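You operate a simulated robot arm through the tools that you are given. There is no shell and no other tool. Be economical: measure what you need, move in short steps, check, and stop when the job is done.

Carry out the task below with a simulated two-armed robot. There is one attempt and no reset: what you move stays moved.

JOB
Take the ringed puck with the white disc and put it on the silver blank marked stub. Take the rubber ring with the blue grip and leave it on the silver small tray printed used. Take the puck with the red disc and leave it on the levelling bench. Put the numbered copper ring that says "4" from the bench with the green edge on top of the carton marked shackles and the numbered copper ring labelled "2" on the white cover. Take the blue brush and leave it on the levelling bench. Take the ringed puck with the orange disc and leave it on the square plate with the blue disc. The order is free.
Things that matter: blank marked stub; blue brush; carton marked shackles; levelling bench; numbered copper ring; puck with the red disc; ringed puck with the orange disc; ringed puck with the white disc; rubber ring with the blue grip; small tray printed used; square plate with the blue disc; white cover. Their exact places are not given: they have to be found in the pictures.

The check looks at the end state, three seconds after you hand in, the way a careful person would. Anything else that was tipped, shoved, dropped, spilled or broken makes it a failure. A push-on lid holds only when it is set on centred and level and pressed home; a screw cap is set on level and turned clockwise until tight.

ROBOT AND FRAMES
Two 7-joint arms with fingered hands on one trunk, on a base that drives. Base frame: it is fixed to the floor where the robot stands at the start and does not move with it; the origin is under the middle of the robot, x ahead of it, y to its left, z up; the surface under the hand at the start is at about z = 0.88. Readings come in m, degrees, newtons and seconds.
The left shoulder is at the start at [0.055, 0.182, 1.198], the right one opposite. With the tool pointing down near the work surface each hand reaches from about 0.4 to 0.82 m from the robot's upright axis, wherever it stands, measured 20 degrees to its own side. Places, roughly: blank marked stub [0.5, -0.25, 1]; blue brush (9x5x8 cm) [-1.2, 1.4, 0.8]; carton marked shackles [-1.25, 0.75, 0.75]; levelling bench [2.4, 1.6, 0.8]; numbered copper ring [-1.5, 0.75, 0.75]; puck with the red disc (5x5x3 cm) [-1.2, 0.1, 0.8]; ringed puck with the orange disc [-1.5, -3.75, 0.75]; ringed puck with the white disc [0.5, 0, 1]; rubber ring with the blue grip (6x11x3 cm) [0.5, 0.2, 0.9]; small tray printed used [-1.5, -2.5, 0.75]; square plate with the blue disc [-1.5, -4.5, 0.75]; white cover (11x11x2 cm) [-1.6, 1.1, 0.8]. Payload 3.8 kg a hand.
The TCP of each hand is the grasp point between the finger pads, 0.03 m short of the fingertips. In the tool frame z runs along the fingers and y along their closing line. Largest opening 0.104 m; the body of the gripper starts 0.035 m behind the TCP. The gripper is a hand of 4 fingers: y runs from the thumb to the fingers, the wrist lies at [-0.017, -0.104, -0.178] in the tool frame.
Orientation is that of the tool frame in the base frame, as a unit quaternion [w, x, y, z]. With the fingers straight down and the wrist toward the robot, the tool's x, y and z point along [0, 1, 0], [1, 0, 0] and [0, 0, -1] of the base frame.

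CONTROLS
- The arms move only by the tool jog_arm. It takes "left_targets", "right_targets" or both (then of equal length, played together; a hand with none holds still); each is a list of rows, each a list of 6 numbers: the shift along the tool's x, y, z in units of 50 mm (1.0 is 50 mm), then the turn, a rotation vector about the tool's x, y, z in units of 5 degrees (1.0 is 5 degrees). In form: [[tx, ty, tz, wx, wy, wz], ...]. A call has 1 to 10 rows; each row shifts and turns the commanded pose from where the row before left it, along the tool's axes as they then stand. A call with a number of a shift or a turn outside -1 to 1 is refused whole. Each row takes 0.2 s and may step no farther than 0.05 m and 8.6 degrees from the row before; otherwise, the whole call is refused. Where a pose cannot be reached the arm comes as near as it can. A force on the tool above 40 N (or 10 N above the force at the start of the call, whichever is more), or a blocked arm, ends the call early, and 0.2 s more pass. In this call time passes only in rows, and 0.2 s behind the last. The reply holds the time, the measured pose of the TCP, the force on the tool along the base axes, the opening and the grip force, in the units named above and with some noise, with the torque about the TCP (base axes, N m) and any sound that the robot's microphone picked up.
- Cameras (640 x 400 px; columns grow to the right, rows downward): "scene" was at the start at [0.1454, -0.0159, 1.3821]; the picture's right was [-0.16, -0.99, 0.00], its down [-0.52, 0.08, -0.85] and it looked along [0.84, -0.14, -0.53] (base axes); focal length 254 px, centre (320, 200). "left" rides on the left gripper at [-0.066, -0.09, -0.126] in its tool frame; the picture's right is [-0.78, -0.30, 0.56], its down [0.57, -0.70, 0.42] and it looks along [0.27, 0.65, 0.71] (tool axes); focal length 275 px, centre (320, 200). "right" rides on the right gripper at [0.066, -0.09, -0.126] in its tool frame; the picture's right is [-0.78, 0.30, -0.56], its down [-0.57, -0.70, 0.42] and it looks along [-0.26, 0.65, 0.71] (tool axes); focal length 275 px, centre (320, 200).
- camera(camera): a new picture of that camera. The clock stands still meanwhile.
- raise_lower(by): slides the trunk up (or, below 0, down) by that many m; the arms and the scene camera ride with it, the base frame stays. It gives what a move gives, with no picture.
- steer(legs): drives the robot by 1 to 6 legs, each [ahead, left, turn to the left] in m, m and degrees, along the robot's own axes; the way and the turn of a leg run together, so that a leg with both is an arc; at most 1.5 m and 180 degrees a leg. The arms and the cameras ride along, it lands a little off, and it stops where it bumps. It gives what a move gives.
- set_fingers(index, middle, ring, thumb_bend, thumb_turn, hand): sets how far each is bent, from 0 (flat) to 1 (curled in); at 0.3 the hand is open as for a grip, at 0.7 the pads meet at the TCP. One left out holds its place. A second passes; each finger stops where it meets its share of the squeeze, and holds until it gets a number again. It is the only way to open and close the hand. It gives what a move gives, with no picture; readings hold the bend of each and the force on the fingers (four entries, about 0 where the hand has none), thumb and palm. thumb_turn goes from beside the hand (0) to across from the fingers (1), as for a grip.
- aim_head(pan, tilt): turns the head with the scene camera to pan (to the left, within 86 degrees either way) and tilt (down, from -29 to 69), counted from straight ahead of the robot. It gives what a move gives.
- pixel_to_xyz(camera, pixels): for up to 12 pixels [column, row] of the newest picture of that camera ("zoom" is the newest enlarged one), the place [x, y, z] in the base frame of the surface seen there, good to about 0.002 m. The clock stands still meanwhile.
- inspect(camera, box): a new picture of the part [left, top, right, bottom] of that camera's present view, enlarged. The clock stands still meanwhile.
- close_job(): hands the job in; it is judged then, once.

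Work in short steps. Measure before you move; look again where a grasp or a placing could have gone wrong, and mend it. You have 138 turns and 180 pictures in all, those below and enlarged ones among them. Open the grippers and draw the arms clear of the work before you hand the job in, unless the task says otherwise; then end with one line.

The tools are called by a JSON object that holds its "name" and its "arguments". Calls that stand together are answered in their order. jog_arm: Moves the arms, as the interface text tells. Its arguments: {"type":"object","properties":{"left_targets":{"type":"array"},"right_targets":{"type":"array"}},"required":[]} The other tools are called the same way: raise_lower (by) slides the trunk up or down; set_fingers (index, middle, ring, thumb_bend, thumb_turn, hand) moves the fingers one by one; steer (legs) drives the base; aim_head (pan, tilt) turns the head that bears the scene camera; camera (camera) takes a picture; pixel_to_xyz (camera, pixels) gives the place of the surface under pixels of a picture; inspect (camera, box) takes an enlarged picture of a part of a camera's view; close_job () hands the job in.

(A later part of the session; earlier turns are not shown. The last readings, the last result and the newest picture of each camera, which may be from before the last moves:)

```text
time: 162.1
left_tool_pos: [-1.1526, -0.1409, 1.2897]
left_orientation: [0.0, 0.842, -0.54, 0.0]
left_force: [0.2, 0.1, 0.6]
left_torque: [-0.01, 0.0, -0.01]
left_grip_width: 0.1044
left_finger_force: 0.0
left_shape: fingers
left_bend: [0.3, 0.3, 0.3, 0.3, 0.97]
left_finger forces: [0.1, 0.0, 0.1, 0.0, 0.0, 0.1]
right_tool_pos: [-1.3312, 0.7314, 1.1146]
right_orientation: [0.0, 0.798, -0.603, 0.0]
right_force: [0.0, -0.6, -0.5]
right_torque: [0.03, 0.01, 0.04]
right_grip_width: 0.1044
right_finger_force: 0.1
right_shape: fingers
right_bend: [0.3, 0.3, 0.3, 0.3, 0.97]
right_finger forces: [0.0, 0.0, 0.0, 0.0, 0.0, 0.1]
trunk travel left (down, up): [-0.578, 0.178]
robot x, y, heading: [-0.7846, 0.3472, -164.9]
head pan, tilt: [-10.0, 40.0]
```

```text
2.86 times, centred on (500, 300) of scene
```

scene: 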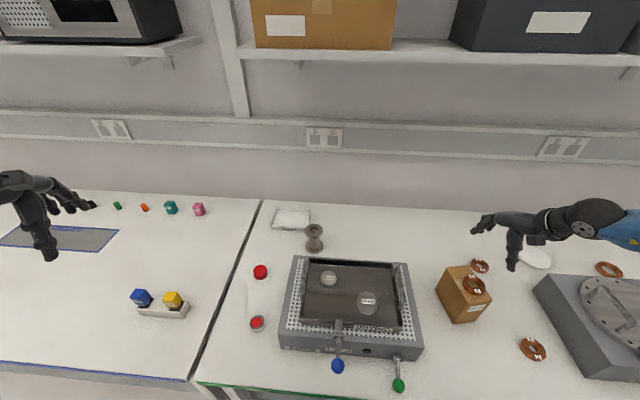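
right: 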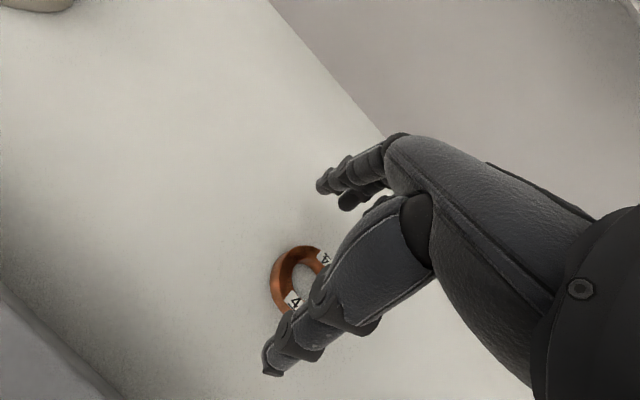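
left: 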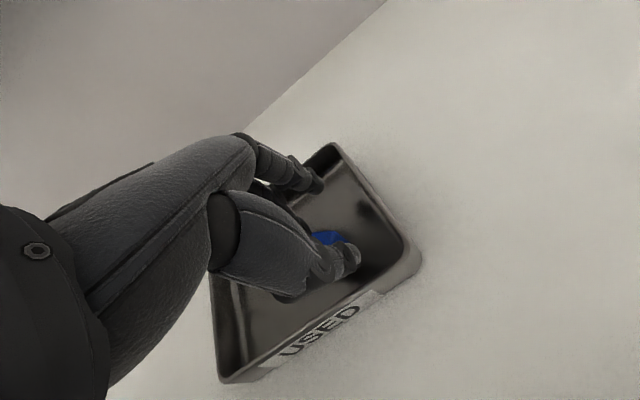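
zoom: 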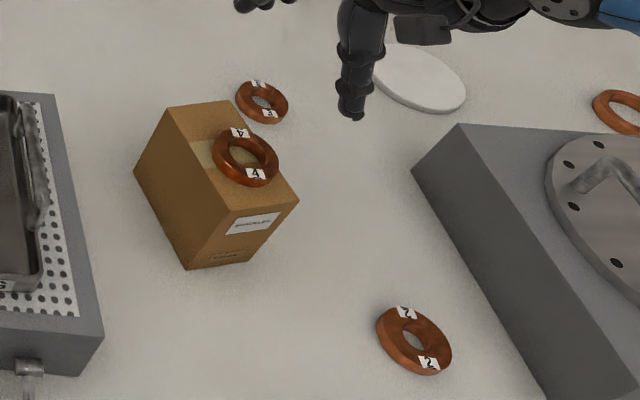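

Ring 4 sits on the carton. Next ring 2: I shift the base 0.455 m along +y (keeping heading) and look at the surroundings.

{"name": "steer", "arguments": {"legs": [[-0.118, -0.44, 0]]}}

{"name": "aim_head", "arguments": {"pan": -25, "tilt": 45}}

{"name": "camera", "arguments": {"camera": "scene"}}

```text
time: 164.8
left_tool_pos: [-1.1541, 0.3188, 1.2895]
left_orientation: [0.0, 0.841, -0.541, -0.001]
left_force: [-0.4, -0.3, -0.9]
left_torque: [0.01, -0.02, 0.01]
left_grip_width: 0.1043
left_finger_force: 0.1
left_shape: fingers
left_bend: [0.3, 0.3, 0.3, 0.3, 0.97]
left_finger forces: [0.0, 0.0, 0.0, 0.1, 0.0, 0.0]
right_tool_pos: [-1.3285, 1.1923, 1.1151]
right_orientation: [0.0, 0.796, -0.605, 0.0]
right_force: [-0.3, -0.7, -0.8]
right_torque: [-0.01, 0.0, 0.03]
right_grip_width: 0.1042
right_finger_force: 0.0
right_shape: fingers
right_bend: [0.3, 0.3, 0.3, 0.3, 0.97]
right_finger forces: [0.1, 0.0, 0.0, 0.1, 0.0, 0.1]
trunk travel left (down, up): [-0.578, 0.178]
robot x, y, heading: [-0.7818, 0.8011, -165.1]
head pan, tilt: [-10.0, 40.0]
```

```text
time: 165.6
left_tool_pos: [-1.1541, 0.3185, 1.2891]
left_orientation: [0.0, 0.84, -0.542, -0.001]
left_force: [0.6, 0.4, -0.6]
left_torque: [0.0, -0.02, 0.01]
left_grip_width: 0.1043
left_finger_force: 0.0
left_shape: fingers
left_bend: [0.3, 0.3, 0.3, 0.3, 0.97]
left_finger forces: [0.0, 0.0, 0.0, 0.0, 0.0, 0.0]
right_tool_pos: [-1.3294, 1.1915, 1.1144]
right_orientation: [0.0, 0.796, -0.605, 0.0]
right_force: [0.0, -0.3, 0.5]
right_torque: [0.0, -0.01, -0.01]
right_grip_width: 0.104
right_finger_force: 0.0
right_shape: fingers
right_bend: [0.3, 0.3, 0.3, 0.3, 0.97]
right_finger forces: [0.0, 0.0, 0.0, 0.0, 0.0, 0.1]
trunk travel left (down, up): [-0.578, 0.178]
robot x, y, heading: [-0.7831, 0.8023, -165.4]
head pan, tilt: [-25.0, 45.0]
```

```text
78 pictures are left
```

scene: 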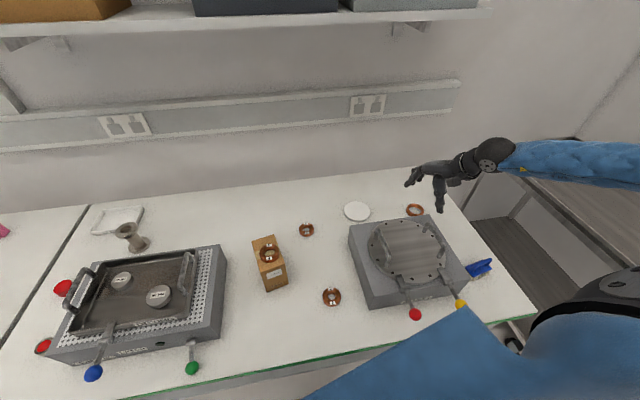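

{"name": "pixel_to_xyz", "arguments": {"camera": "scene", "pixels": [[331, 297], [324, 294], [340, 294], [331, 289], [331, 303], [350, 228], [369, 308], [440, 215], [357, 211], [346, 211], [369, 211], [357, 203]]}}

{"name": "inspect", "arguments": {"camera": "scene", "box": [300, 185, 520, 325]}}

{"name": "pixel_to_xyz", "arguments": {"camera": "zoom", "pixels": [[165, 55], [125, 75], [195, 75], [165, 98], [160, 75], [520, 230], [500, 250], [550, 240], [285, 230], [365, 285], [400, 110], [270, 270]]}}

```text
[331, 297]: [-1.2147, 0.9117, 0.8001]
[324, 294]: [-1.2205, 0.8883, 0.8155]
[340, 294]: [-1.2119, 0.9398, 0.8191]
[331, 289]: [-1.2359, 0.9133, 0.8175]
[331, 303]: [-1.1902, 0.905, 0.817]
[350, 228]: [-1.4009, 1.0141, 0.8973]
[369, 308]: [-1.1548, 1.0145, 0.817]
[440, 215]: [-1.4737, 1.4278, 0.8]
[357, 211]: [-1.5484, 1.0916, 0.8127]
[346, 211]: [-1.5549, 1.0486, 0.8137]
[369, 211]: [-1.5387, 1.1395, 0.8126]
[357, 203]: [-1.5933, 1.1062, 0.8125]
```

```text
2.86 times, centred on (410, 255) of scene
```

zoom: 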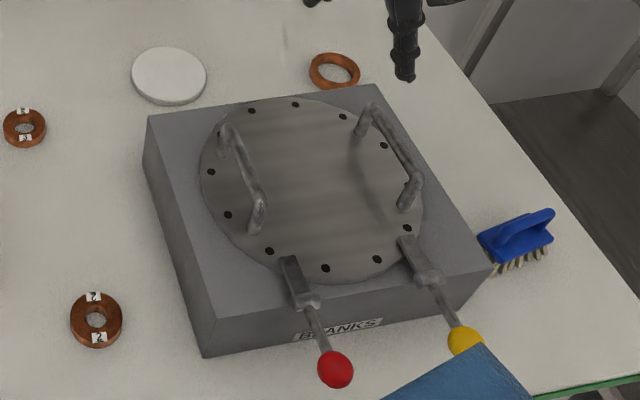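

```text
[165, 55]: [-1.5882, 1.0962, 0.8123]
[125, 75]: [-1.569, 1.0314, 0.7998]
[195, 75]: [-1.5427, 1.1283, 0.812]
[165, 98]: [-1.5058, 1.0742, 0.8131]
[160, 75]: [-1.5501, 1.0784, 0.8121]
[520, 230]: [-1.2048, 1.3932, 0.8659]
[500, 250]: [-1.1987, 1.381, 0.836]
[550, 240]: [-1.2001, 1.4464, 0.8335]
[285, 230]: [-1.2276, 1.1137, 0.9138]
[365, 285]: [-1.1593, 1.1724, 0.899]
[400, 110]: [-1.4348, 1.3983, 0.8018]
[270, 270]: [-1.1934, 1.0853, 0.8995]
```

Ring 2 centre (−1.213, 0.913); cover centre (−1.548, 1.09), top 0.8125. I check the BLANKS handle heights, since the forearm will pass over them.

{"name": "pixel_to_xyz", "arguments": {"camera": "zoom", "pixels": [[222, 128], [240, 165], [255, 200], [225, 140], [365, 107], [390, 145], [415, 180], [152, 120], [375, 88], [260, 102], [206, 350], [490, 268]]}}

```text
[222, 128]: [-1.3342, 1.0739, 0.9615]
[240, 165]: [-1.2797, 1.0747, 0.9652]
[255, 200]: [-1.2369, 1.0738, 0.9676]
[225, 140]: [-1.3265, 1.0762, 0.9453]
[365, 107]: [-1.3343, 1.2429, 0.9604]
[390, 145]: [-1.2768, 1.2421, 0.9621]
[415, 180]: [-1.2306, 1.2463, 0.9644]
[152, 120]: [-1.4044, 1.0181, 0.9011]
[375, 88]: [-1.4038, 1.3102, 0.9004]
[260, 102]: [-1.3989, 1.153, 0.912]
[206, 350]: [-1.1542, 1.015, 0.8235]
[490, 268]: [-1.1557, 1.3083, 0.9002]
```

Handles top at 0.967 – enough clearance. I move the right hand above ring 2 and lower the trunk 0.15 m.

{"name": "jog_arm", "arguments": {"right_targets": [[0.855, -0.107, 0, 0, 0, 0], [0.855, -0.107, 0, 0, 0, 0], [0.855, -0.107, 0, 0, 0, 0], [0.855, -0.107, 0, 0, 0, 0], [0.855, -0.107, 0, 0, 0, 0], [0.855, -0.107, 0, 0, 0, 0], [0.855, -0.107, 0, 0, 0, 0]]}}

{"name": "raise_lower", "arguments": {"by": -0.15}}

{"name": "camera", "arguments": {"camera": "scene"}}

{"name": "camera", "arguments": {"camera": "right"}}

```text
time: 167.2
left_tool_pos: [-1.1548, 0.3169, 1.2883]
left_orientation: [0.0, 0.841, -0.542, 0.0]
left_force: [-0.5, 0.3, 0.1]
left_torque: [-0.02, 0.01, -0.02]
left_grip_width: 0.1044
left_finger_force: 0.2
left_shape: fingers
left_bend: [0.3, 0.3, 0.3, 0.3, 0.97]
left_finger forces: [0.0, 0.0, 0.0, 0.0, 0.0, 0.1]
right_tool_pos: [-1.2135, 0.9119, 1.1139]
right_orientation: [0.0, 0.796, -0.605, 0.0]
right_force: [-0.6, -0.7, 0.1]
right_torque: [0.01, 0.0, 0.03]
right_grip_width: 0.1043
right_finger_force: 0.1
right_shape: fingers
right_bend: [0.3, 0.3, 0.3, 0.3, 0.97]
right_finger forces: [0.0, 0.0, 0.0, 0.1, 0.0, 0.0]
trunk travel left (down, up): [-0.578, 0.178]
robot x, y, heading: [-0.7865, 0.8019, -165.3]
head pan, tilt: [-25.0, 45.0]
```

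```text
time: 168.9
left_tool_pos: [-1.1542, 0.3189, 1.1402]
left_orientation: [0.0, 0.841, -0.541, -0.001]
left_force: [-0.2, -0.4, -0.5]
left_torque: [0.04, 0.04, 0.02]
left_grip_width: 0.1044
left_finger_force: 0.1
left_shape: fingers
left_bend: [0.3, 0.3, 0.3, 0.3, 0.97]
left_finger forces: [0.0, 0.0, 0.0, 0.0, 0.1, 0.0]
right_tool_pos: [-1.2136, 0.913, 0.9639]
right_orientation: [0.001, 0.796, -0.605, 0.0]
right_force: [-0.2, 0.4, -0.2]
right_torque: [0.02, 0.03, -0.02]
right_grip_width: 0.1042
right_finger_force: 0.0
right_shape: fingers
right_bend: [0.3, 0.3, 0.3, 0.3, 0.97]
right_finger forces: [0.0, 0.0, 0.0, 0.0, 0.1, 0.1]
trunk travel left (down, up): [-0.428, 0.328]
robot x, y, heading: [-0.7849, 0.8061, -165.3]
head pan, tilt: [-25.0, 45.0]
```

```text
76 pictures are left
```

scene: 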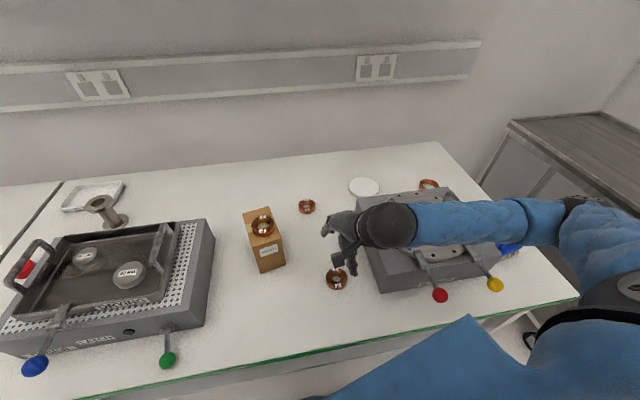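

```text
75 pictures are left
```

right: 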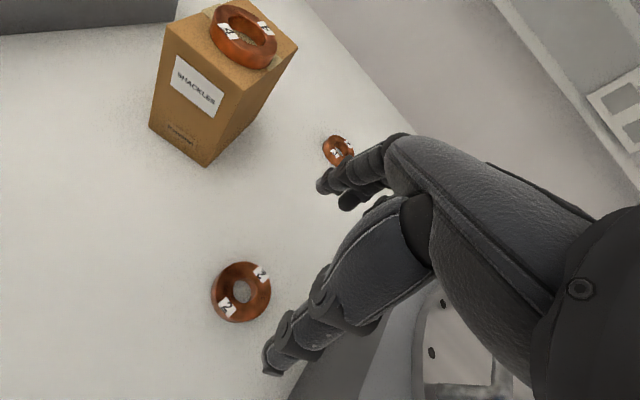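

The forearm passes over the BLANKS box; I measure its height before going lower.

{"name": "pixel_to_xyz", "arguments": {"camera": "scene", "pixels": [[390, 225], [390, 245], [430, 220], [430, 243], [480, 220], [480, 243], [530, 220], [540, 240], [575, 215], [600, 230], [441, 294], [495, 284]]}}

```text
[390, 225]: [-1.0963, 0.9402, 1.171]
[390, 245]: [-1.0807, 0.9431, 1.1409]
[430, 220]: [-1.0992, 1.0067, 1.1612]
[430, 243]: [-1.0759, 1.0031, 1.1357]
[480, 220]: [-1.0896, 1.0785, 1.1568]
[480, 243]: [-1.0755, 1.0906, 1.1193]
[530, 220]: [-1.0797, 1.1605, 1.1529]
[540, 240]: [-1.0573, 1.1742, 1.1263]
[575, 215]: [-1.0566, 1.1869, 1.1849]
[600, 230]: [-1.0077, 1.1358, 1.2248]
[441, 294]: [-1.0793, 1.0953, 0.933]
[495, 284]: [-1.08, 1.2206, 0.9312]
```

Knobs at 0.933 are under the forearm (underside ≈1.07), so lowering is tight. I back the base 0.12 m off so the arm is straighter and the elbow tucks in, then re-extend over the ring.

{"name": "steer", "arguments": {"legs": [[-0.116, 0.031, 0]]}}

{"name": "jog_arm", "arguments": {"right_targets": [[-0.21, 0.77, -0.2, 0, 0, 0], [-0.21, 0.77, -0.2, 0, 0, 0], [-0.22, 0.77, -0.2, 0, 0, 0]]}}

{"name": "camera", "arguments": {"camera": "scene"}}

{"name": "inspect", "arguments": {"camera": "scene", "box": [300, 180, 640, 380]}}

```text
time: 170.2
left_tool_pos: [-1.0329, 0.3175, 1.1395]
left_orientation: [0.001, 0.841, -0.542, -0.001]
left_force: [0.4, -0.6, -0.4]
left_torque: [0.04, 0.01, 0.01]
left_grip_width: 0.1043
left_finger_force: 0.2
left_shape: fingers
left_bend: [0.3, 0.3, 0.3, 0.3, 0.97]
left_finger forces: [0.0, 0.1, 0.1, 0.0, 0.0, 0.0]
right_tool_pos: [-1.0922, 0.914, 0.9646]
right_orientation: [0.001, 0.796, -0.605, 0.0]
right_force: [1.0, -0.5, 0.4]
right_torque: [-0.02, 0.01, -0.02]
right_grip_width: 0.1042
right_finger_force: 0.0
right_shape: fingers
right_bend: [0.3, 0.3, 0.3, 0.3, 0.97]
right_finger forces: [0.1, 0.1, 0.0, 0.0, 0.1, 0.1]
trunk travel left (down, up): [-0.428, 0.328]
robot x, y, heading: [-0.6647, 0.8051, -165.1]
head pan, tilt: [-25.0, 45.0]
```

```text
time: 171.0
left_tool_pos: [-1.0339, 0.3182, 1.1396]
left_orientation: [0.0, 0.84, -0.542, -0.001]
left_force: [-0.7, -0.2, 0.0]
left_torque: [0.0, 0.02, 0.04]
left_grip_width: 0.1044
left_finger_force: 0.1
left_shape: fingers
left_bend: [0.3, 0.3, 0.3, 0.3, 0.97]
left_finger forces: [0.1, 0.0, 0.0, 0.1, 0.0, 0.0]
right_tool_pos: [-1.2125, 0.9115, 0.993]
right_orientation: [0.0, 0.796, -0.605, 0.0]
right_force: [0.0, 0.4, -0.2]
right_torque: [0.0, 0.01, 0.0]
right_grip_width: 0.1043
right_finger_force: 0.1
right_shape: fingers
right_bend: [0.3, 0.3, 0.3, 0.3, 0.97]
right_finger forces: [0.0, 0.0, 0.0, 0.0, 0.1, 0.1]
trunk travel left (down, up): [-0.428, 0.328]
robot x, y, heading: [-0.6692, 0.8011, -165.0]
head pan, tilt: [-25.0, 45.0]
```

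```text
74 pictures are left
```

scene: 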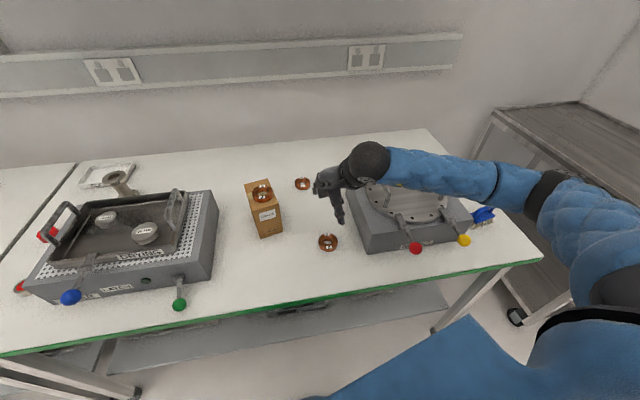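

```text
1.88 times, centred on (470, 280) of scene
```

zoom: 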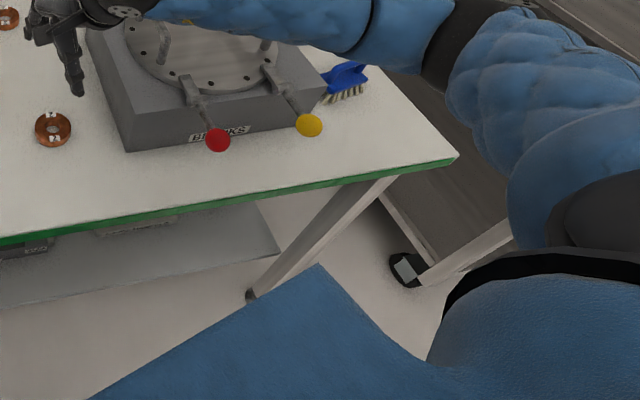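

{"name": "pixel_to_xyz", "arguments": {"camera": "scene", "pixels": [[390, 170], [410, 180], [440, 170], [440, 190], [480, 180], [480, 197], [520, 190], [545, 195], [545, 215], [580, 200], [415, 247], [464, 239]]}}

```text
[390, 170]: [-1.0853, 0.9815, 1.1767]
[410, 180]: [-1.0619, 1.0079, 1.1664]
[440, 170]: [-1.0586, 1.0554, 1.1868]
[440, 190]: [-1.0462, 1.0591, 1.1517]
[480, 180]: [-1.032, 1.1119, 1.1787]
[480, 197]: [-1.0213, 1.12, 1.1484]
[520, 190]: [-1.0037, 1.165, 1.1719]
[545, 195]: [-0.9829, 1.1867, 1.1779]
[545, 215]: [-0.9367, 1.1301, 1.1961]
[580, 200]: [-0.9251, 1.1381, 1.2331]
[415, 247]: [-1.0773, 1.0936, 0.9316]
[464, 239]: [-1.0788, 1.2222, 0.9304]
```

Now the forearm clears the knobs by ~0.1 m after descending. I lower the arm 0.12 m and check alignment.

{"name": "jog_arm", "arguments": {"right_targets": [[0, 0, 0.8, 0, 0, 0], [0, 0, 0.8, 0, 0, 0], [0, 0, 0.8, 0, 0, 0]]}}

{"name": "camera", "arguments": {"camera": "right"}}

{"name": "pixel_to_xyz", "arguments": {"camera": "right", "pixels": [[270, 255], [300, 250], [275, 280], [290, 300], [310, 265]]}}

```text
time: 171.8
left_tool_pos: [-1.0346, 0.3188, 1.1399]
left_orientation: [-0.001, 0.84, -0.542, -0.001]
left_force: [0.0, -0.3, 0.6]
left_torque: [0.01, 0.0, 0.01]
left_grip_width: 0.1047
left_finger_force: 0.0
left_shape: fingers
left_bend: [0.3, 0.3, 0.3, 0.3, 0.97]
left_finger forces: [0.1, 0.1, 0.0, 0.0, 0.0, 0.0]
right_tool_pos: [-1.2136, 0.9135, 0.8735]
right_orientation: [0.0, 0.796, -0.605, 0.0]
right_force: [-0.4, -0.3, 0.3]
right_torque: [-0.01, 0.0, 0.02]
right_grip_width: 0.1046
right_finger_force: 0.0
right_shape: fingers
right_bend: [0.3, 0.3, 0.3, 0.3, 0.97]
right_finger forces: [0.0, 0.0, 0.0, 0.0, 0.1, 0.1]
trunk travel left (down, up): [-0.428, 0.328]
robot x, y, heading: [-0.6634, 0.7997, -165.2]
head pan, tilt: [-25.0, 45.0]
```

```text
72 pictures are left
```

right: 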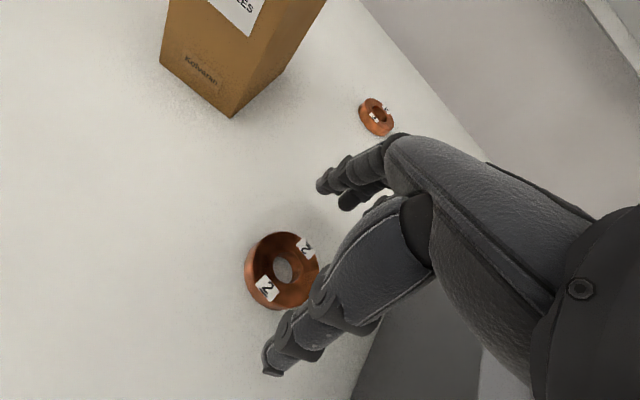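

```text
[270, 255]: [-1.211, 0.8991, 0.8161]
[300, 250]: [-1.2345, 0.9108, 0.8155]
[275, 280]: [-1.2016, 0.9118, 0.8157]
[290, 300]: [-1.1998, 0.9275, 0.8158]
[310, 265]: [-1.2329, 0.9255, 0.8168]
```

Aligned (ring at (283,270), predicted (287,270)). I lower 38 mm and close.

{"name": "jog_arm", "arguments": {"right_targets": [[0, 0, 0.4, 0, 0, 0], [0, 0, 0.37, 0, 0, 0]]}}

{"name": "set_fingers", "arguments": {"hand": "right", "index": 0.7, "middle": 0.7, "ring": 0.7, "thumb_bend": 0.7}}

{"name": "jog_arm", "arguments": {"right_targets": [[0, 0, -0.6, 0, 0, 0], [0, 0, -0.8, 0, 0, 0], [0, 0, -0.8, 0, 0, 0], [0, 0, -0.8, 0, 0, 0]]}}

{"name": "raise_lower", "arguments": {"by": 0.14}}

{"name": "inspect", "arguments": {"camera": "right", "box": [160, 140, 480, 400]}}

```text
time: 172.4
left_tool_pos: [-1.035, 0.3183, 1.1399]
left_orientation: [0.0, 0.841, -0.542, 0.0]
left_force: [0.2, -0.3, 0.1]
left_torque: [0.0, 0.02, -0.03]
left_grip_width: 0.1044
left_finger_force: 0.1
left_shape: fingers
left_bend: [0.3, 0.3, 0.3, 0.3, 0.97]
left_finger forces: [0.0, 0.0, 0.0, 0.0, 0.1, 0.1]
right_tool_pos: [-1.212, 0.9126, 0.8352]
right_orientation: [-0.001, 0.796, -0.605, -0.001]
right_force: [-0.3, 0.3, -0.5]
right_torque: [0.04, 0.0, 0.0]
right_grip_width: 0.1045
right_finger_force: 0.1
right_shape: fingers
right_bend: [0.3, 0.3, 0.3, 0.3, 0.97]
right_finger forces: [0.0, 0.1, 0.0, 0.0, 0.1, 0.1]
trunk travel left (down, up): [-0.428, 0.328]
robot x, y, heading: [-0.6657, 0.8039, -165.4]
head pan, tilt: [-25.0, 45.0]
```

```text
time: 173.4
left_tool_pos: [-1.0341, 0.3194, 1.14]
left_orientation: [-0.001, 0.841, -0.541, 0.0]
left_force: [-0.5, 0.6, 0.7]
left_torque: [-0.02, -0.01, 0.02]
left_grip_width: 0.1046
left_finger_force: 0.0
left_shape: fingers
left_bend: [0.3, 0.3, 0.3, 0.3, 0.97]
left_finger forces: [0.1, 0.1, 0.0, 0.0, 0.1, 0.0]
right_tool_pos: [-1.2129, 0.9132, 0.8362]
right_orientation: [0.0, 0.796, -0.606, 0.0]
right_force: [-0.1, -1.3, -0.3]
right_torque: [0.02, 0.06, 0.06]
right_grip_width: 0.0514
right_finger_force: 20.4
right_shape: fingers
right_bend: [0.57, 0.6, 0.69, 0.49, 0.95]
right_finger forces: [9.3, 12.0, 0.8, 0.1, 18.3, 0.0]
trunk travel left (down, up): [-0.428, 0.328]
robot x, y, heading: [-0.6652, 0.8008, -165.2]
head pan, tilt: [-25.0, 45.0]
```

```text
time: 174.4
left_tool_pos: [-1.0337, 0.3186, 1.1401]
left_orientation: [0.0, 0.84, -0.542, -0.001]
left_force: [-0.5, 0.3, -0.2]
left_torque: [0.01, 0.01, 0.03]
left_grip_width: 0.1045
left_finger_force: 0.0
left_shape: fingers
left_bend: [0.3, 0.3, 0.3, 0.3, 0.97]
left_finger forces: [0.1, 0.0, 0.1, 0.1, 0.1, 0.0]
right_tool_pos: [-1.2118, 0.913, 0.9866]
right_orientation: [-0.001, 0.797, -0.604, 0.001]
right_force: [0.6, 0.5, -3.3]
right_torque: [-0.01, 0.03, 0.0]
right_grip_width: 0.0518
right_finger_force: 19.8
right_shape: fingers
right_bend: [0.58, 0.6, 0.69, 0.49, 0.95]
right_finger forces: [9.6, 10.5, 0.6, 0.1, 18.3, 0.0]
trunk travel left (down, up): [-0.428, 0.328]
robot x, y, heading: [-0.6665, 0.7996, -164.9]
head pan, tilt: [-25.0, 45.0]
```

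```text
time: 176.0
left_tool_pos: [-1.0355, 0.3186, 1.2794]
left_orientation: [-0.001, 0.841, -0.542, -0.001]
left_force: [-0.3, 1.1, 0.0]
left_torque: [-0.01, -0.02, -0.02]
left_grip_width: 0.1043
left_finger_force: 0.1
left_shape: fingers
left_bend: [0.3, 0.3, 0.3, 0.3, 0.97]
left_finger forces: [0.0, 0.1, 0.0, 0.1, 0.0, 0.0]
right_tool_pos: [-1.2127, 0.9129, 1.1261]
right_orientation: [-0.001, 0.796, -0.605, 0.001]
right_force: [0.5, 0.8, -2.5]
right_torque: [-0.03, 0.01, -0.02]
right_grip_width: 0.0517
right_finger_force: 19.0
right_shape: fingers
right_bend: [0.58, 0.6, 0.69, 0.49, 0.95]
right_finger forces: [9.4, 10.5, 0.5, 0.0, 18.3, 0.0]
trunk travel left (down, up): [-0.568, 0.188]
robot x, y, heading: [-0.6613, 0.8018, -165.5]
head pan, tilt: [-25.0, 45.0]
```

```text
1.54 times, centred on (320, 270) of right
```

zoom: 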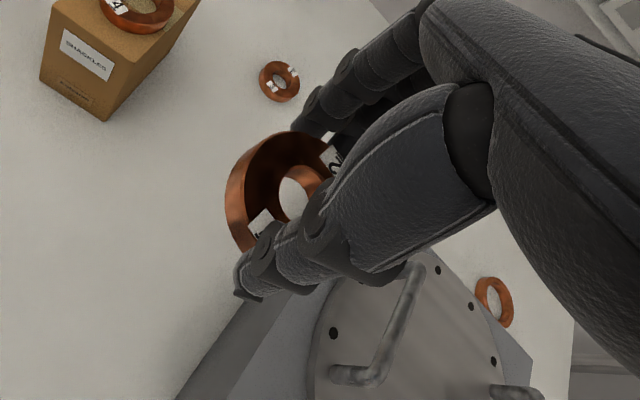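

Ring 2 is held. I reposition the base (forward 0.09, right 0.11, turn left 10°) for the reach to the cover.

{"name": "steer", "arguments": {"legs": [[0.09, -0.113, 0], [0, 0, 10]]}}

{"name": "aim_head", "arguments": {"pan": -40, "tilt": 40}}

{"name": "camera", "arguments": {"camera": "scene"}}

```text
time: 178.1
left_tool_pos: [-1.0617, 0.3485, 1.2794]
left_orientation: [-0.001, 0.885, -0.466, -0.001]
left_force: [-0.5, 1.1, -0.3]
left_torque: [0.03, -0.05, 0.02]
left_grip_width: 0.1046
left_finger_force: 0.1
left_shape: fingers
left_bend: [0.3, 0.3, 0.3, 0.3, 0.97]
left_finger forces: [0.1, 0.0, 0.0, 0.1, 0.1, 0.0]
right_tool_pos: [-1.339, 0.9043, 1.1247]
right_orientation: [0.0, 0.846, -0.533, 0.0]
right_force: [-0.4, -0.5, -3.1]
right_torque: [-0.02, 0.02, 0.01]
right_grip_width: 0.0515
right_finger_force: 19.6
right_shape: fingers
right_bend: [0.58, 0.6, 0.69, 0.49, 0.95]
right_finger forces: [9.5, 10.5, 0.5, 0.1, 18.2, 0.1]
trunk travel left (down, up): [-0.568, 0.188]
robot x, y, heading: [-0.7777, 0.89, -155.4]
head pan, tilt: [-25.0, 45.0]
```

```text
time: 178.8
left_tool_pos: [-1.0604, 0.3496, 1.2787]
left_orientation: [0.0, 0.885, -0.466, -0.001]
left_force: [1.3, 0.1, 0.0]
left_torque: [-0.03, 0.01, 0.01]
left_grip_width: 0.1045
left_finger_force: 0.0
left_shape: fingers
left_bend: [0.3, 0.3, 0.3, 0.3, 0.97]
left_finger forces: [0.1, 0.0, 0.1, 0.0, 0.0, 0.0]
right_tool_pos: [-1.3398, 0.9026, 1.125]
right_orientation: [0.0, 0.845, -0.534, 0.001]
right_force: [0.5, -0.4, -3.2]
right_torque: [0.0, 0.01, -0.04]
right_grip_width: 0.0516
right_finger_force: 19.3
right_shape: fingers
right_bend: [0.58, 0.6, 0.69, 0.49, 0.95]
right_finger forces: [9.4, 10.5, 0.5, 0.0, 18.2, 0.0]
trunk travel left (down, up): [-0.568, 0.188]
robot x, y, heading: [-0.7779, 0.8902, -155.1]
head pan, tilt: [-40.0, 40.0]
```

```text
70 pictures are left
```

scene: 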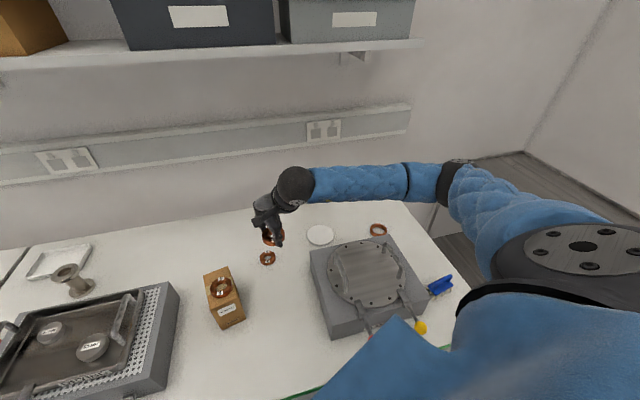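

I swing the ring to above the cover while descending to z ≈ 1.025.

{"name": "jog_arm", "arguments": {"right_targets": [[-0.645, 0.268, 0.25, 0, 0, 0], [-0.645, 0.268, 0.25, 0, 0, 0], [-0.645, 0.268, 0.25, 0, 0, 0], [-0.645, 0.268, 0.25, 0, 0, 0], [-0.645, 0.268, 0.25, 0, 0, 0], [-0.645, 0.268, 0.25, 0, 0, 0], [-0.645, 0.268, 0.25, 0, 0, 0], [-0.645, 0.268, 0.25, 0, 0, 0]]}}

{"name": "camera", "arguments": {"camera": "scene"}}

{"name": "camera", "arguments": {"camera": "right"}}

```text
time: 180.6
left_tool_pos: [-1.0601, 0.3502, 1.2794]
left_orientation: [0.0, 0.885, -0.466, -0.001]
left_force: [0.5, -0.6, 0.9]
left_torque: [-0.01, 0.05, 0.03]
left_grip_width: 0.1041
left_finger_force: 0.1
left_shape: fingers
left_bend: [0.3, 0.3, 0.3, 0.3, 0.97]
left_finger forces: [0.0, 0.0, 0.0, 0.0, 0.1, 0.0]
right_tool_pos: [-1.5206, 1.0663, 1.0371]
right_orientation: [-0.001, 0.846, -0.534, 0.0]
right_force: [-0.3, -0.5, -3.0]
right_torque: [0.03, 0.04, 0.0]
right_grip_width: 0.0516
right_finger_force: 19.4
right_shape: fingers
right_bend: [0.58, 0.6, 0.69, 0.49, 0.95]
right_finger forces: [9.3, 10.4, 0.5, 0.0, 18.2, 0.0]
right hand out of reach, approached as far as the arm can: row 8
trunk travel left (down, up): [-0.568, 0.188]
robot x, y, heading: [-0.7767, 0.8898, -155.3]
head pan, tilt: [-40.0, 40.0]
```

```text
69 pictures are left
```

scene: 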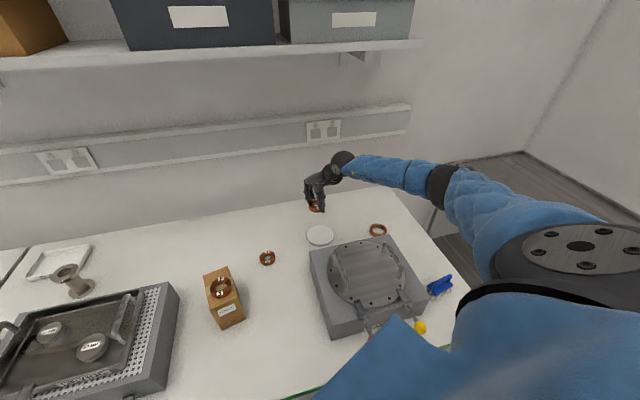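

```text
68 pictures are left
```

right: 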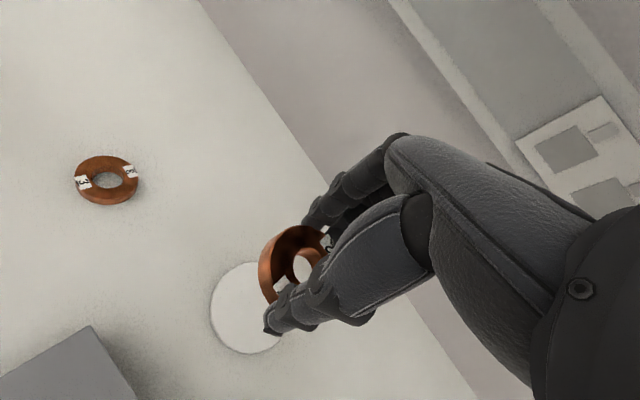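

Short by (−0.027, +0.024). I descend 40 mm and push the rest.

{"name": "jog_arm", "arguments": {"right_targets": [[0, 0, 0.4, 0, 0, 0], [0, 0, 0.4, 0, 0, 0], [-0.34, 0.14, 0, 0, 0, 0], [-0.34, 0.14, 0, 0, 0, 0]]}}

```text
time: 181.6
left_tool_pos: [-1.0613, 0.3482, 1.2788]
left_orientation: [0.0, 0.885, -0.466, -0.001]
left_force: [0.3, -0.5, 0.4]
left_torque: [0.0, 0.0, -0.03]
left_grip_width: 0.1043
left_finger_force: 0.1
left_shape: fingers
left_bend: [0.3, 0.3, 0.3, 0.3, 0.97]
left_finger forces: [0.1, 0.1, 0.0, 0.0, 0.0, 0.0]
right_tool_pos: [-1.5204, 1.0656, 0.9975]
right_orientation: [-0.001, 0.845, -0.534, -0.001]
right_force: [0.2, 0.1, -3.5]
right_torque: [0.01, 0.01, 0.0]
right_grip_width: 0.0516
right_finger_force: 19.2
right_shape: fingers
right_bend: [0.58, 0.61, 0.69, 0.49, 0.95]
right_finger forces: [9.5, 10.4, 0.2, 0.1, 18.0, 0.1]
right hand out of reach, approached as far as the arm can: row 3, 4
trunk travel left (down, up): [-0.568, 0.188]
robot x, y, heading: [-0.7786, 0.8873, -155.3]
head pan, tilt: [-40.0, 40.0]
```

I take the remaining offset with the base: 14 mm ahead and 33 mm right.

{"name": "steer", "arguments": {"legs": [[0.014, -0.033, 0]]}}

{"name": "raise_lower", "arguments": {"by": -0.1}}

{"name": "camera", "arguments": {"camera": "scene"}}

{"name": "inspect", "arguments": {"camera": "right", "box": [160, 140, 480, 400]}}

```text
time: 182.5
left_tool_pos: [-1.0866, 0.3724, 1.28]
left_orientation: [0.0, 0.885, -0.466, -0.001]
left_force: [-0.2, 0.5, 0.3]
left_torque: [-0.03, 0.03, 0.0]
left_grip_width: 0.1042
left_finger_force: 0.1
left_shape: fingers
left_bend: [0.3, 0.3, 0.3, 0.3, 0.97]
left_finger forces: [0.1, 0.1, 0.0, 0.0, 0.0, 0.0]
right_tool_pos: [-1.546, 1.0891, 0.9973]
right_orientation: [-0.001, 0.846, -0.533, -0.001]
right_force: [0.0, -0.4, -3.6]
right_torque: [0.0, 0.04, 0.02]
right_grip_width: 0.0516
right_finger_force: 19.0
right_shape: fingers
right_bend: [0.58, 0.61, 0.69, 0.49, 0.95]
right_finger forces: [9.5, 10.4, 0.4, 0.0, 18.0, 0.1]
trunk travel left (down, up): [-0.568, 0.188]
robot x, y, heading: [-0.8074, 0.9158, -155.7]
head pan, tilt: [-40.0, 40.0]
```

```text
time: 183.8
left_tool_pos: [-1.0857, 0.3719, 1.1803]
left_orientation: [0.0, 0.885, -0.466, -0.001]
left_force: [0.5, 0.0, -0.3]
left_torque: [-0.01, -0.01, 0.01]
left_grip_width: 0.1044
left_finger_force: 0.2
left_shape: fingers
left_bend: [0.3, 0.3, 0.3, 0.3, 0.97]
left_finger forces: [0.0, 0.0, 0.0, 0.1, 0.0, 0.1]
right_tool_pos: [-1.5462, 1.088, 0.8984]
right_orientation: [0.001, 0.846, -0.533, -0.001]
right_force: [-0.1, -0.4, -2.3]
right_torque: [-0.01, 0.06, -0.03]
right_grip_width: 0.0516
right_finger_force: 19.5
right_shape: fingers
right_bend: [0.58, 0.61, 0.69, 0.49, 0.95]
right_finger forces: [9.4, 10.3, 0.3, 0.0, 18.0, 0.0]
trunk travel left (down, up): [-0.468, 0.288]
robot x, y, heading: [-0.8048, 0.9115, -155.3]
head pan, tilt: [-40.0, 40.0]
```

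```text
67 pictures are left
```

scene: 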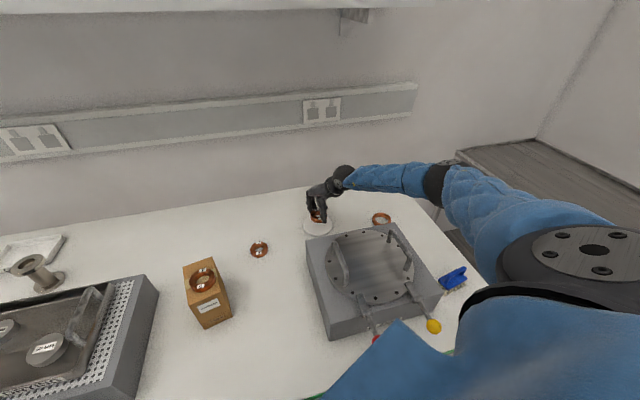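

```text
1.54 times, centred on (320, 270) of right
```

zoom: 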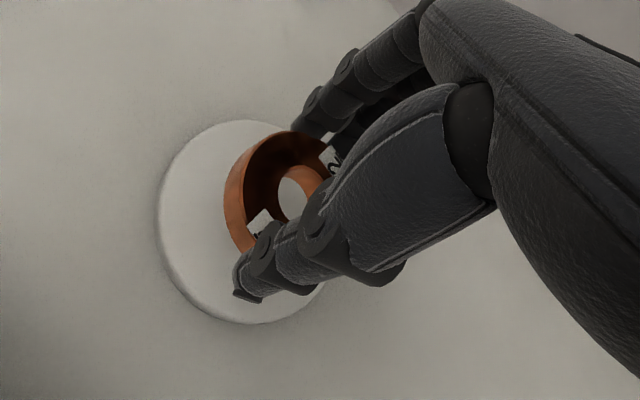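

The ring is over the cover. I check the elbow/forearm height over the BLANKS handles before the last 50 mm.

{"name": "pixel_to_xyz", "arguments": {"camera": "scene", "pixels": [[375, 180], [400, 175], [400, 190], [420, 192], [440, 175], [440, 200], [460, 205], [345, 185]]}}

```text
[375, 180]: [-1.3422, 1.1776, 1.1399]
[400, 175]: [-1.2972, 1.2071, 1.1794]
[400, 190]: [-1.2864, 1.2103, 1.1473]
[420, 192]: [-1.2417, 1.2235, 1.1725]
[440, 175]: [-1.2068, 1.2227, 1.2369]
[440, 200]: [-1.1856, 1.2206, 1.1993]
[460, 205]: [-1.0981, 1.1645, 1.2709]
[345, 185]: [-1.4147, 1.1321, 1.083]
```

Forearm is ≥1.1 – clear. I lower 45 mm and then in small steps to contact.

{"name": "raise_lower", "arguments": {"by": -0.046}}

{"name": "raise_lower", "arguments": {"by": -0.004}}

```text
time: 184.7
left_tool_pos: [-1.0856, 0.3728, 1.1344]
left_orientation: [0.0, 0.885, -0.465, -0.001]
left_force: [0.8, -0.3, 1.1]
left_torque: [-0.01, -0.01, 0.03]
left_grip_width: 0.1041
left_finger_force: 0.0
left_shape: fingers
left_bend: [0.3, 0.3, 0.3, 0.3, 0.97]
left_finger forces: [0.0, 0.0, 0.0, 0.0, 0.0, 0.0]
right_tool_pos: [-1.5474, 1.0881, 0.8512]
right_orientation: [0.001, 0.845, -0.534, -0.001]
right_force: [0.3, -0.4, -3.0]
right_torque: [0.0, 0.0, -0.01]
right_grip_width: 0.0515
right_finger_force: 18.9
right_shape: fingers
right_bend: [0.58, 0.61, 0.7, 0.49, 0.95]
right_finger forces: [9.5, 10.3, 0.3, 0.0, 18.0, 0.0]
trunk travel left (down, up): [-0.422, 0.334]
robot x, y, heading: [-0.8049, 0.9133, -155.3]
head pan, tilt: [-40.0, 40.0]
```

```text
time: 185.2
left_tool_pos: [-1.0869, 0.3727, 1.1308]
left_orientation: [0.0, 0.885, -0.466, -0.001]
left_force: [0.6, 0.1, 0.5]
left_torque: [0.0, 0.05, 0.0]
left_grip_width: 0.1042
left_finger_force: 0.1
left_shape: fingers
left_bend: [0.3, 0.3, 0.3, 0.3, 0.97]
left_finger forces: [0.0, 0.0, 0.0, 0.1, 0.0, 0.1]
right_tool_pos: [-1.5473, 1.0882, 0.8471]
right_orientation: [0.0, 0.846, -0.534, -0.001]
right_force: [1.0, 0.3, -1.0]
right_torque: [0.09, -0.02, -0.02]
right_grip_width: 0.0517
right_finger_force: 19.8
right_shape: fingers
right_bend: [0.58, 0.61, 0.7, 0.49, 0.95]
right_finger forces: [9.3, 10.7, 0.4, 0.0, 18.2, 0.0]
trunk travel left (down, up): [-0.418, 0.338]
robot x, y, heading: [-0.8048, 0.9162, -155.2]
head pan, tilt: [-40.0, 40.0]
```

Load is shifting (−3 → −1 N): touching. One more millimetre, then open in steps, rise and check.

{"name": "raise_lower", "arguments": {"by": -0.001}}

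{"name": "set_fingers", "arguments": {"hand": "right", "index": 0.46, "middle": 0.46, "ring": 0.46, "thumb_bend": 0.4}}

{"name": "set_fingers", "arguments": {"hand": "right", "index": 0.3, "middle": 0.3, "ring": 0.3, "thumb_bend": 0.3}}

{"name": "raise_lower", "arguments": {"by": 0.2}}

{"name": "camera", "arguments": {"camera": "right"}}

```text
time: 185.8
left_tool_pos: [-1.0856, 0.3732, 1.1281]
left_orientation: [0.0, 0.885, -0.465, 0.0]
left_force: [0.6, 0.2, -0.2]
left_torque: [0.0, 0.04, 0.01]
left_grip_width: 0.1041
left_finger_force: 0.0
left_shape: fingers
left_bend: [0.3, 0.3, 0.3, 0.3, 0.97]
left_finger forces: [0.0, 0.0, 0.1, 0.1, 0.0, 0.1]
right_tool_pos: [-1.5463, 1.0876, 0.848]
right_orientation: [0.001, 0.845, -0.534, -0.002]
right_force: [-0.3, 1.1, 4.4]
right_torque: [0.09, 0.02, -0.03]
right_grip_width: 0.0517
right_finger_force: 20.4
right_shape: fingers
right_bend: [0.58, 0.61, 0.7, 0.49, 0.95]
right_finger forces: [9.1, 12.4, 0.5, 0.0, 18.6, 0.0]
trunk travel left (down, up): [-0.417, 0.339]
robot x, y, heading: [-0.8089, 0.9159, -155.4]
head pan, tilt: [-40.0, 40.0]
```

```text
time: 186.8
left_tool_pos: [-1.0864, 0.3717, 1.1272]
left_orientation: [0.0, 0.885, -0.466, -0.001]
left_force: [-0.8, 0.6, 0.6]
left_torque: [0.01, 0.0, -0.01]
left_grip_width: 0.1044
left_finger_force: 0.1
left_shape: fingers
left_bend: [0.3, 0.3, 0.3, 0.3, 0.97]
left_finger forces: [0.0, 0.1, 0.0, 0.0, 0.0, 0.1]
right_tool_pos: [-1.5459, 1.0879, 0.8465]
right_orientation: [0.0, 0.846, -0.533, -0.001]
right_force: [0.6, 0.0, 2.4]
right_torque: [-0.01, 0.04, -0.01]
right_grip_width: 0.0712
right_finger_force: 0.8
right_shape: fingers
right_bend: [0.46, 0.47, 0.46, 0.4, 0.97]
right_finger forces: [0.0, 1.8, 0.0, 0.0, 0.0, 0.0]
trunk travel left (down, up): [-0.417, 0.339]
robot x, y, heading: [-0.806, 0.9108, -155.3]
head pan, tilt: [-40.0, 40.0]
```

```text
time: 187.8
left_tool_pos: [-1.0853, 0.3723, 1.129]
left_orientation: [-0.001, 0.885, -0.465, -0.001]
left_force: [0.0, 0.1, 0.3]
left_torque: [0.01, -0.02, 0.0]
left_grip_width: 0.1043
left_finger_force: 0.1
left_shape: fingers
left_bend: [0.3, 0.3, 0.3, 0.3, 0.97]
left_finger forces: [0.1, 0.0, 0.0, 0.0, 0.0, 0.0]
right_tool_pos: [-1.5459, 1.0883, 0.8476]
right_orientation: [0.0, 0.846, -0.534, -0.002]
right_force: [-0.3, -0.6, -1.0]
right_torque: [0.04, -0.02, 0.01]
right_grip_width: 0.1041
right_finger_force: 0.2
right_shape: fingers
right_bend: [0.3, 0.3, 0.3, 0.3, 0.97]
right_finger forces: [0.0, 0.0, 0.0, 0.0, 0.1, 0.0]
trunk travel left (down, up): [-0.417, 0.339]
robot x, y, heading: [-0.8047, 0.9135, -155.3]
head pan, tilt: [-40.0, 40.0]
```

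```text
time: 189.9
left_tool_pos: [-1.0864, 0.3729, 1.3281]
left_orientation: [-0.001, 0.885, -0.465, 0.0]
left_force: [0.6, 0.1, 0.6]
left_torque: [-0.01, -0.01, -0.01]
left_grip_width: 0.1042
left_finger_force: 0.0
left_shape: fingers
left_bend: [0.3, 0.3, 0.3, 0.3, 0.97]
left_finger forces: [0.0, 0.0, 0.1, 0.1, 0.0, 0.0]
right_tool_pos: [-1.5458, 1.0883, 1.0467]
right_orientation: [0.0, 0.845, -0.534, -0.001]
right_force: [0.2, 0.4, 0.2]
right_torque: [0.0, -0.01, 0.04]
right_grip_width: 0.1045
right_finger_force: 0.0
right_shape: fingers
right_bend: [0.3, 0.3, 0.3, 0.3, 0.97]
right_finger forces: [0.0, 0.0, 0.0, 0.0, 0.0, 0.1]
trunk travel left (down, up): [-0.617, 0.139]
robot x, y, heading: [-0.8067, 0.9163, -155.2]
head pan, tilt: [-40.0, 40.0]
```

```text
65 pictures are left
```

right: 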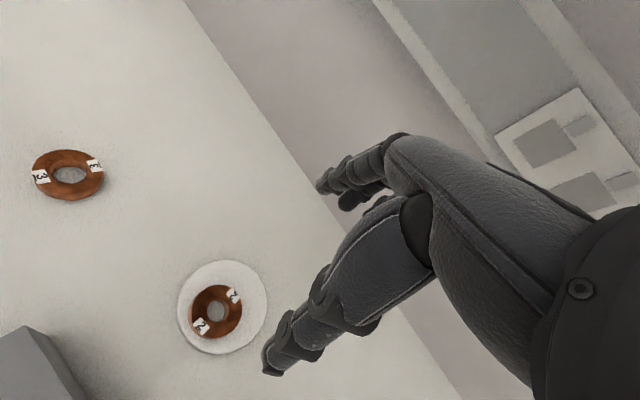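

Ring 2 lies on the white cover. I tuck the right hand in, back away, and square up in front of the brush.

{"name": "jog_arm", "arguments": {"right_targets": [[0, -0.3, -0.5, 0, 0, 0], [0.8, -0.3, -0.2, 0, 0, 0], [0.8, -0.3, -0.2, 0, 0, 0], [0.8, -0.3, -0.2, 0, 0, 0], [0.8, -0.3, -0.2, 0, 0, 0], [0.8, -0.3, -0.2, 0, 0, 0], [0.8, -0.3, 0, 0, 0, 0]]}}

{"name": "steer", "arguments": {"legs": [[-0.3, 0, 0], [0, 0, -25], [0, -0.15, 0]]}}

{"name": "aim_head", "arguments": {"pan": -15, "tilt": 40}}

{"name": "camera", "arguments": {"camera": "scene"}}

```text
time: 191.5
left_tool_pos: [-1.0861, 0.3719, 1.3273]
left_orientation: [0.0, 0.885, -0.465, -0.001]
left_force: [0.3, -0.2, 0.1]
left_torque: [0.02, 0.04, -0.02]
left_grip_width: 0.1043
left_finger_force: 0.1
left_shape: fingers
left_bend: [0.3, 0.3, 0.3, 0.3, 0.97]
left_finger forces: [0.0, 0.0, 0.1, 0.1, 0.0, 0.0]
right_tool_pos: [-1.3479, 0.9149, 1.1212]
right_orientation: [0.0, 0.844, -0.536, -0.002]
right_force: [-0.4, -0.3, 0.3]
right_torque: [0.01, 0.02, 0.01]
right_grip_width: 0.1042
right_finger_force: 0.1
right_shape: fingers
right_bend: [0.3, 0.3, 0.3, 0.3, 0.97]
right_finger forces: [0.0, 0.1, 0.1, 0.0, 0.0, 0.0]
trunk travel left (down, up): [-0.617, 0.139]
robot x, y, heading: [-0.8051, 0.9117, -155.5]
head pan, tilt: [-40.0, 40.0]
```

```text
time: 195.8
left_tool_pos: [-1.0159, 0.8185, 1.3288]
left_orientation: [-0.001, 0.763, -0.646, -0.001]
left_force: [-0.9, -1.3, 0.5]
left_torque: [-0.04, -0.01, 0.02]
left_grip_width: 0.1044
left_finger_force: 0.0
left_shape: fingers
left_bend: [0.3, 0.3, 0.3, 0.3, 0.97]
left_finger forces: [0.0, 0.0, 0.0, 0.0, 0.0, 0.0]
right_tool_pos: [-1.022, 1.4235, 1.1218]
right_orientation: [0.0, 0.71, -0.705, -0.001]
right_force: [-0.8, 0.2, 0.2]
right_torque: [-0.01, -0.01, 0.03]
right_grip_width: 0.1042
right_finger_force: 0.1
right_shape: fingers
right_bend: [0.3, 0.3, 0.3, 0.3, 0.97]
right_finger forces: [0.1, 0.1, 0.0, 0.1, 0.0, 0.0]
trunk travel left (down, up): [-0.617, 0.139]
robot x, y, heading: [-0.5313, 1.1937, 179.8]
head pan, tilt: [-40.0, 40.0]
```

```text
time: 196.7
left_tool_pos: [-1.0133, 0.8179, 1.3291]
left_orientation: [0.0, 0.763, -0.646, -0.001]
left_force: [0.4, 1.0, 1.1]
left_torque: [0.01, 0.02, 0.01]
left_grip_width: 0.1042
left_finger_force: 0.0
left_shape: fingers
left_bend: [0.3, 0.3, 0.3, 0.3, 0.97]
left_finger forces: [0.0, 0.1, 0.1, 0.0, 0.0, 0.1]
right_tool_pos: [-1.0213, 1.422, 1.1211]
right_orientation: [0.0, 0.71, -0.705, -0.001]
right_force: [0.3, -0.6, 0.4]
right_torque: [-0.01, 0.0, 0.01]
right_grip_width: 0.1043
right_finger_force: 0.1
right_shape: fingers
right_bend: [0.3, 0.3, 0.3, 0.3, 0.97]
right_finger forces: [0.1, 0.1, 0.1, 0.0, 0.1, 0.0]
trunk travel left (down, up): [-0.617, 0.139]
robot x, y, heading: [-0.5335, 1.1927, 179.5]
head pan, tilt: [-15.0, 40.0]
```

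```text
64 pictures are left
```

scene: 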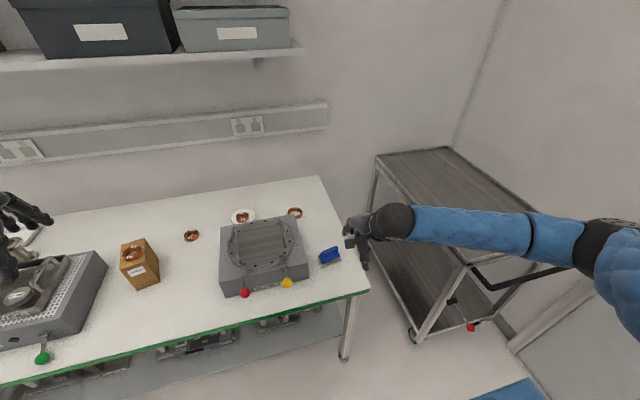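

I zoom on the brush to find its handle orientation.

{"name": "inspect", "arguments": {"camera": "scene", "box": [305, 235, 355, 275]}}

{"name": "pixel_to_xyz", "arguments": {"camera": "zoom", "pixels": [[200, 170], [280, 130], [350, 110], [420, 90], [240, 160], [300, 180], [400, 150], [200, 230], [430, 190], [320, 130]]}}

{"name": "pixel_to_xyz", "arguments": {"camera": "scene", "pixels": [[430, 165], [400, 158], [560, 235], [600, 230], [450, 230]]}}

```text
10.00 times, centred on (330, 255) of scene
```

zoom: 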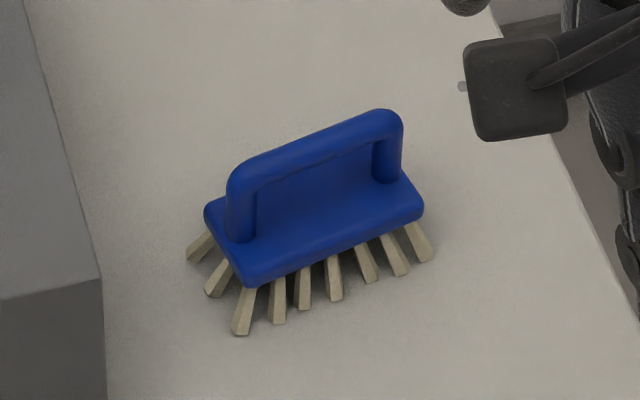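

```text
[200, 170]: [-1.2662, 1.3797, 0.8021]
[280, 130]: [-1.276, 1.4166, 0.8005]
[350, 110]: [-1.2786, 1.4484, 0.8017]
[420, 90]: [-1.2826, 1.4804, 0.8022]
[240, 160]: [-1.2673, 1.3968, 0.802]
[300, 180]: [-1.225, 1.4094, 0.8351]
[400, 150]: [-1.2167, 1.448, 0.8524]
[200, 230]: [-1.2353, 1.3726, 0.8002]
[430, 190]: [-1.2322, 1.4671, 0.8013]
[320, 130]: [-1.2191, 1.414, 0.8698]
```

```text
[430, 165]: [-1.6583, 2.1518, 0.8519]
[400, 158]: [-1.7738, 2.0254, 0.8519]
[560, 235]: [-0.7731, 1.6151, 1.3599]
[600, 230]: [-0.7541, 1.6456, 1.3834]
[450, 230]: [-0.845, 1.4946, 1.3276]
```

I measure the bar and base-plate edges of the brush.

{"name": "pixel_to_xyz", "arguments": {"camera": "zoom", "pixels": [[250, 180], [285, 160], [320, 145], [350, 133], [385, 118], [255, 272], [330, 245], [415, 208], [215, 215], [330, 260], [300, 200], [250, 300]]}}

```text
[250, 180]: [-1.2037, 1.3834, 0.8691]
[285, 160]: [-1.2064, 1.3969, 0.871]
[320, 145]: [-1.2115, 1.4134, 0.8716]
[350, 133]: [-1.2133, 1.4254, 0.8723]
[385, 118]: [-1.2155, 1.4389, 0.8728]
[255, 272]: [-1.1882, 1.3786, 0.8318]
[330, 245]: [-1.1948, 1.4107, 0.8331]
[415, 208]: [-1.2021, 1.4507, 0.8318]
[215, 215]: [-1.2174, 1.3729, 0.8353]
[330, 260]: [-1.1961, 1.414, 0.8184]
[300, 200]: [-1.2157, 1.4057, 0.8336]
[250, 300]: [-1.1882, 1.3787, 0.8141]
```

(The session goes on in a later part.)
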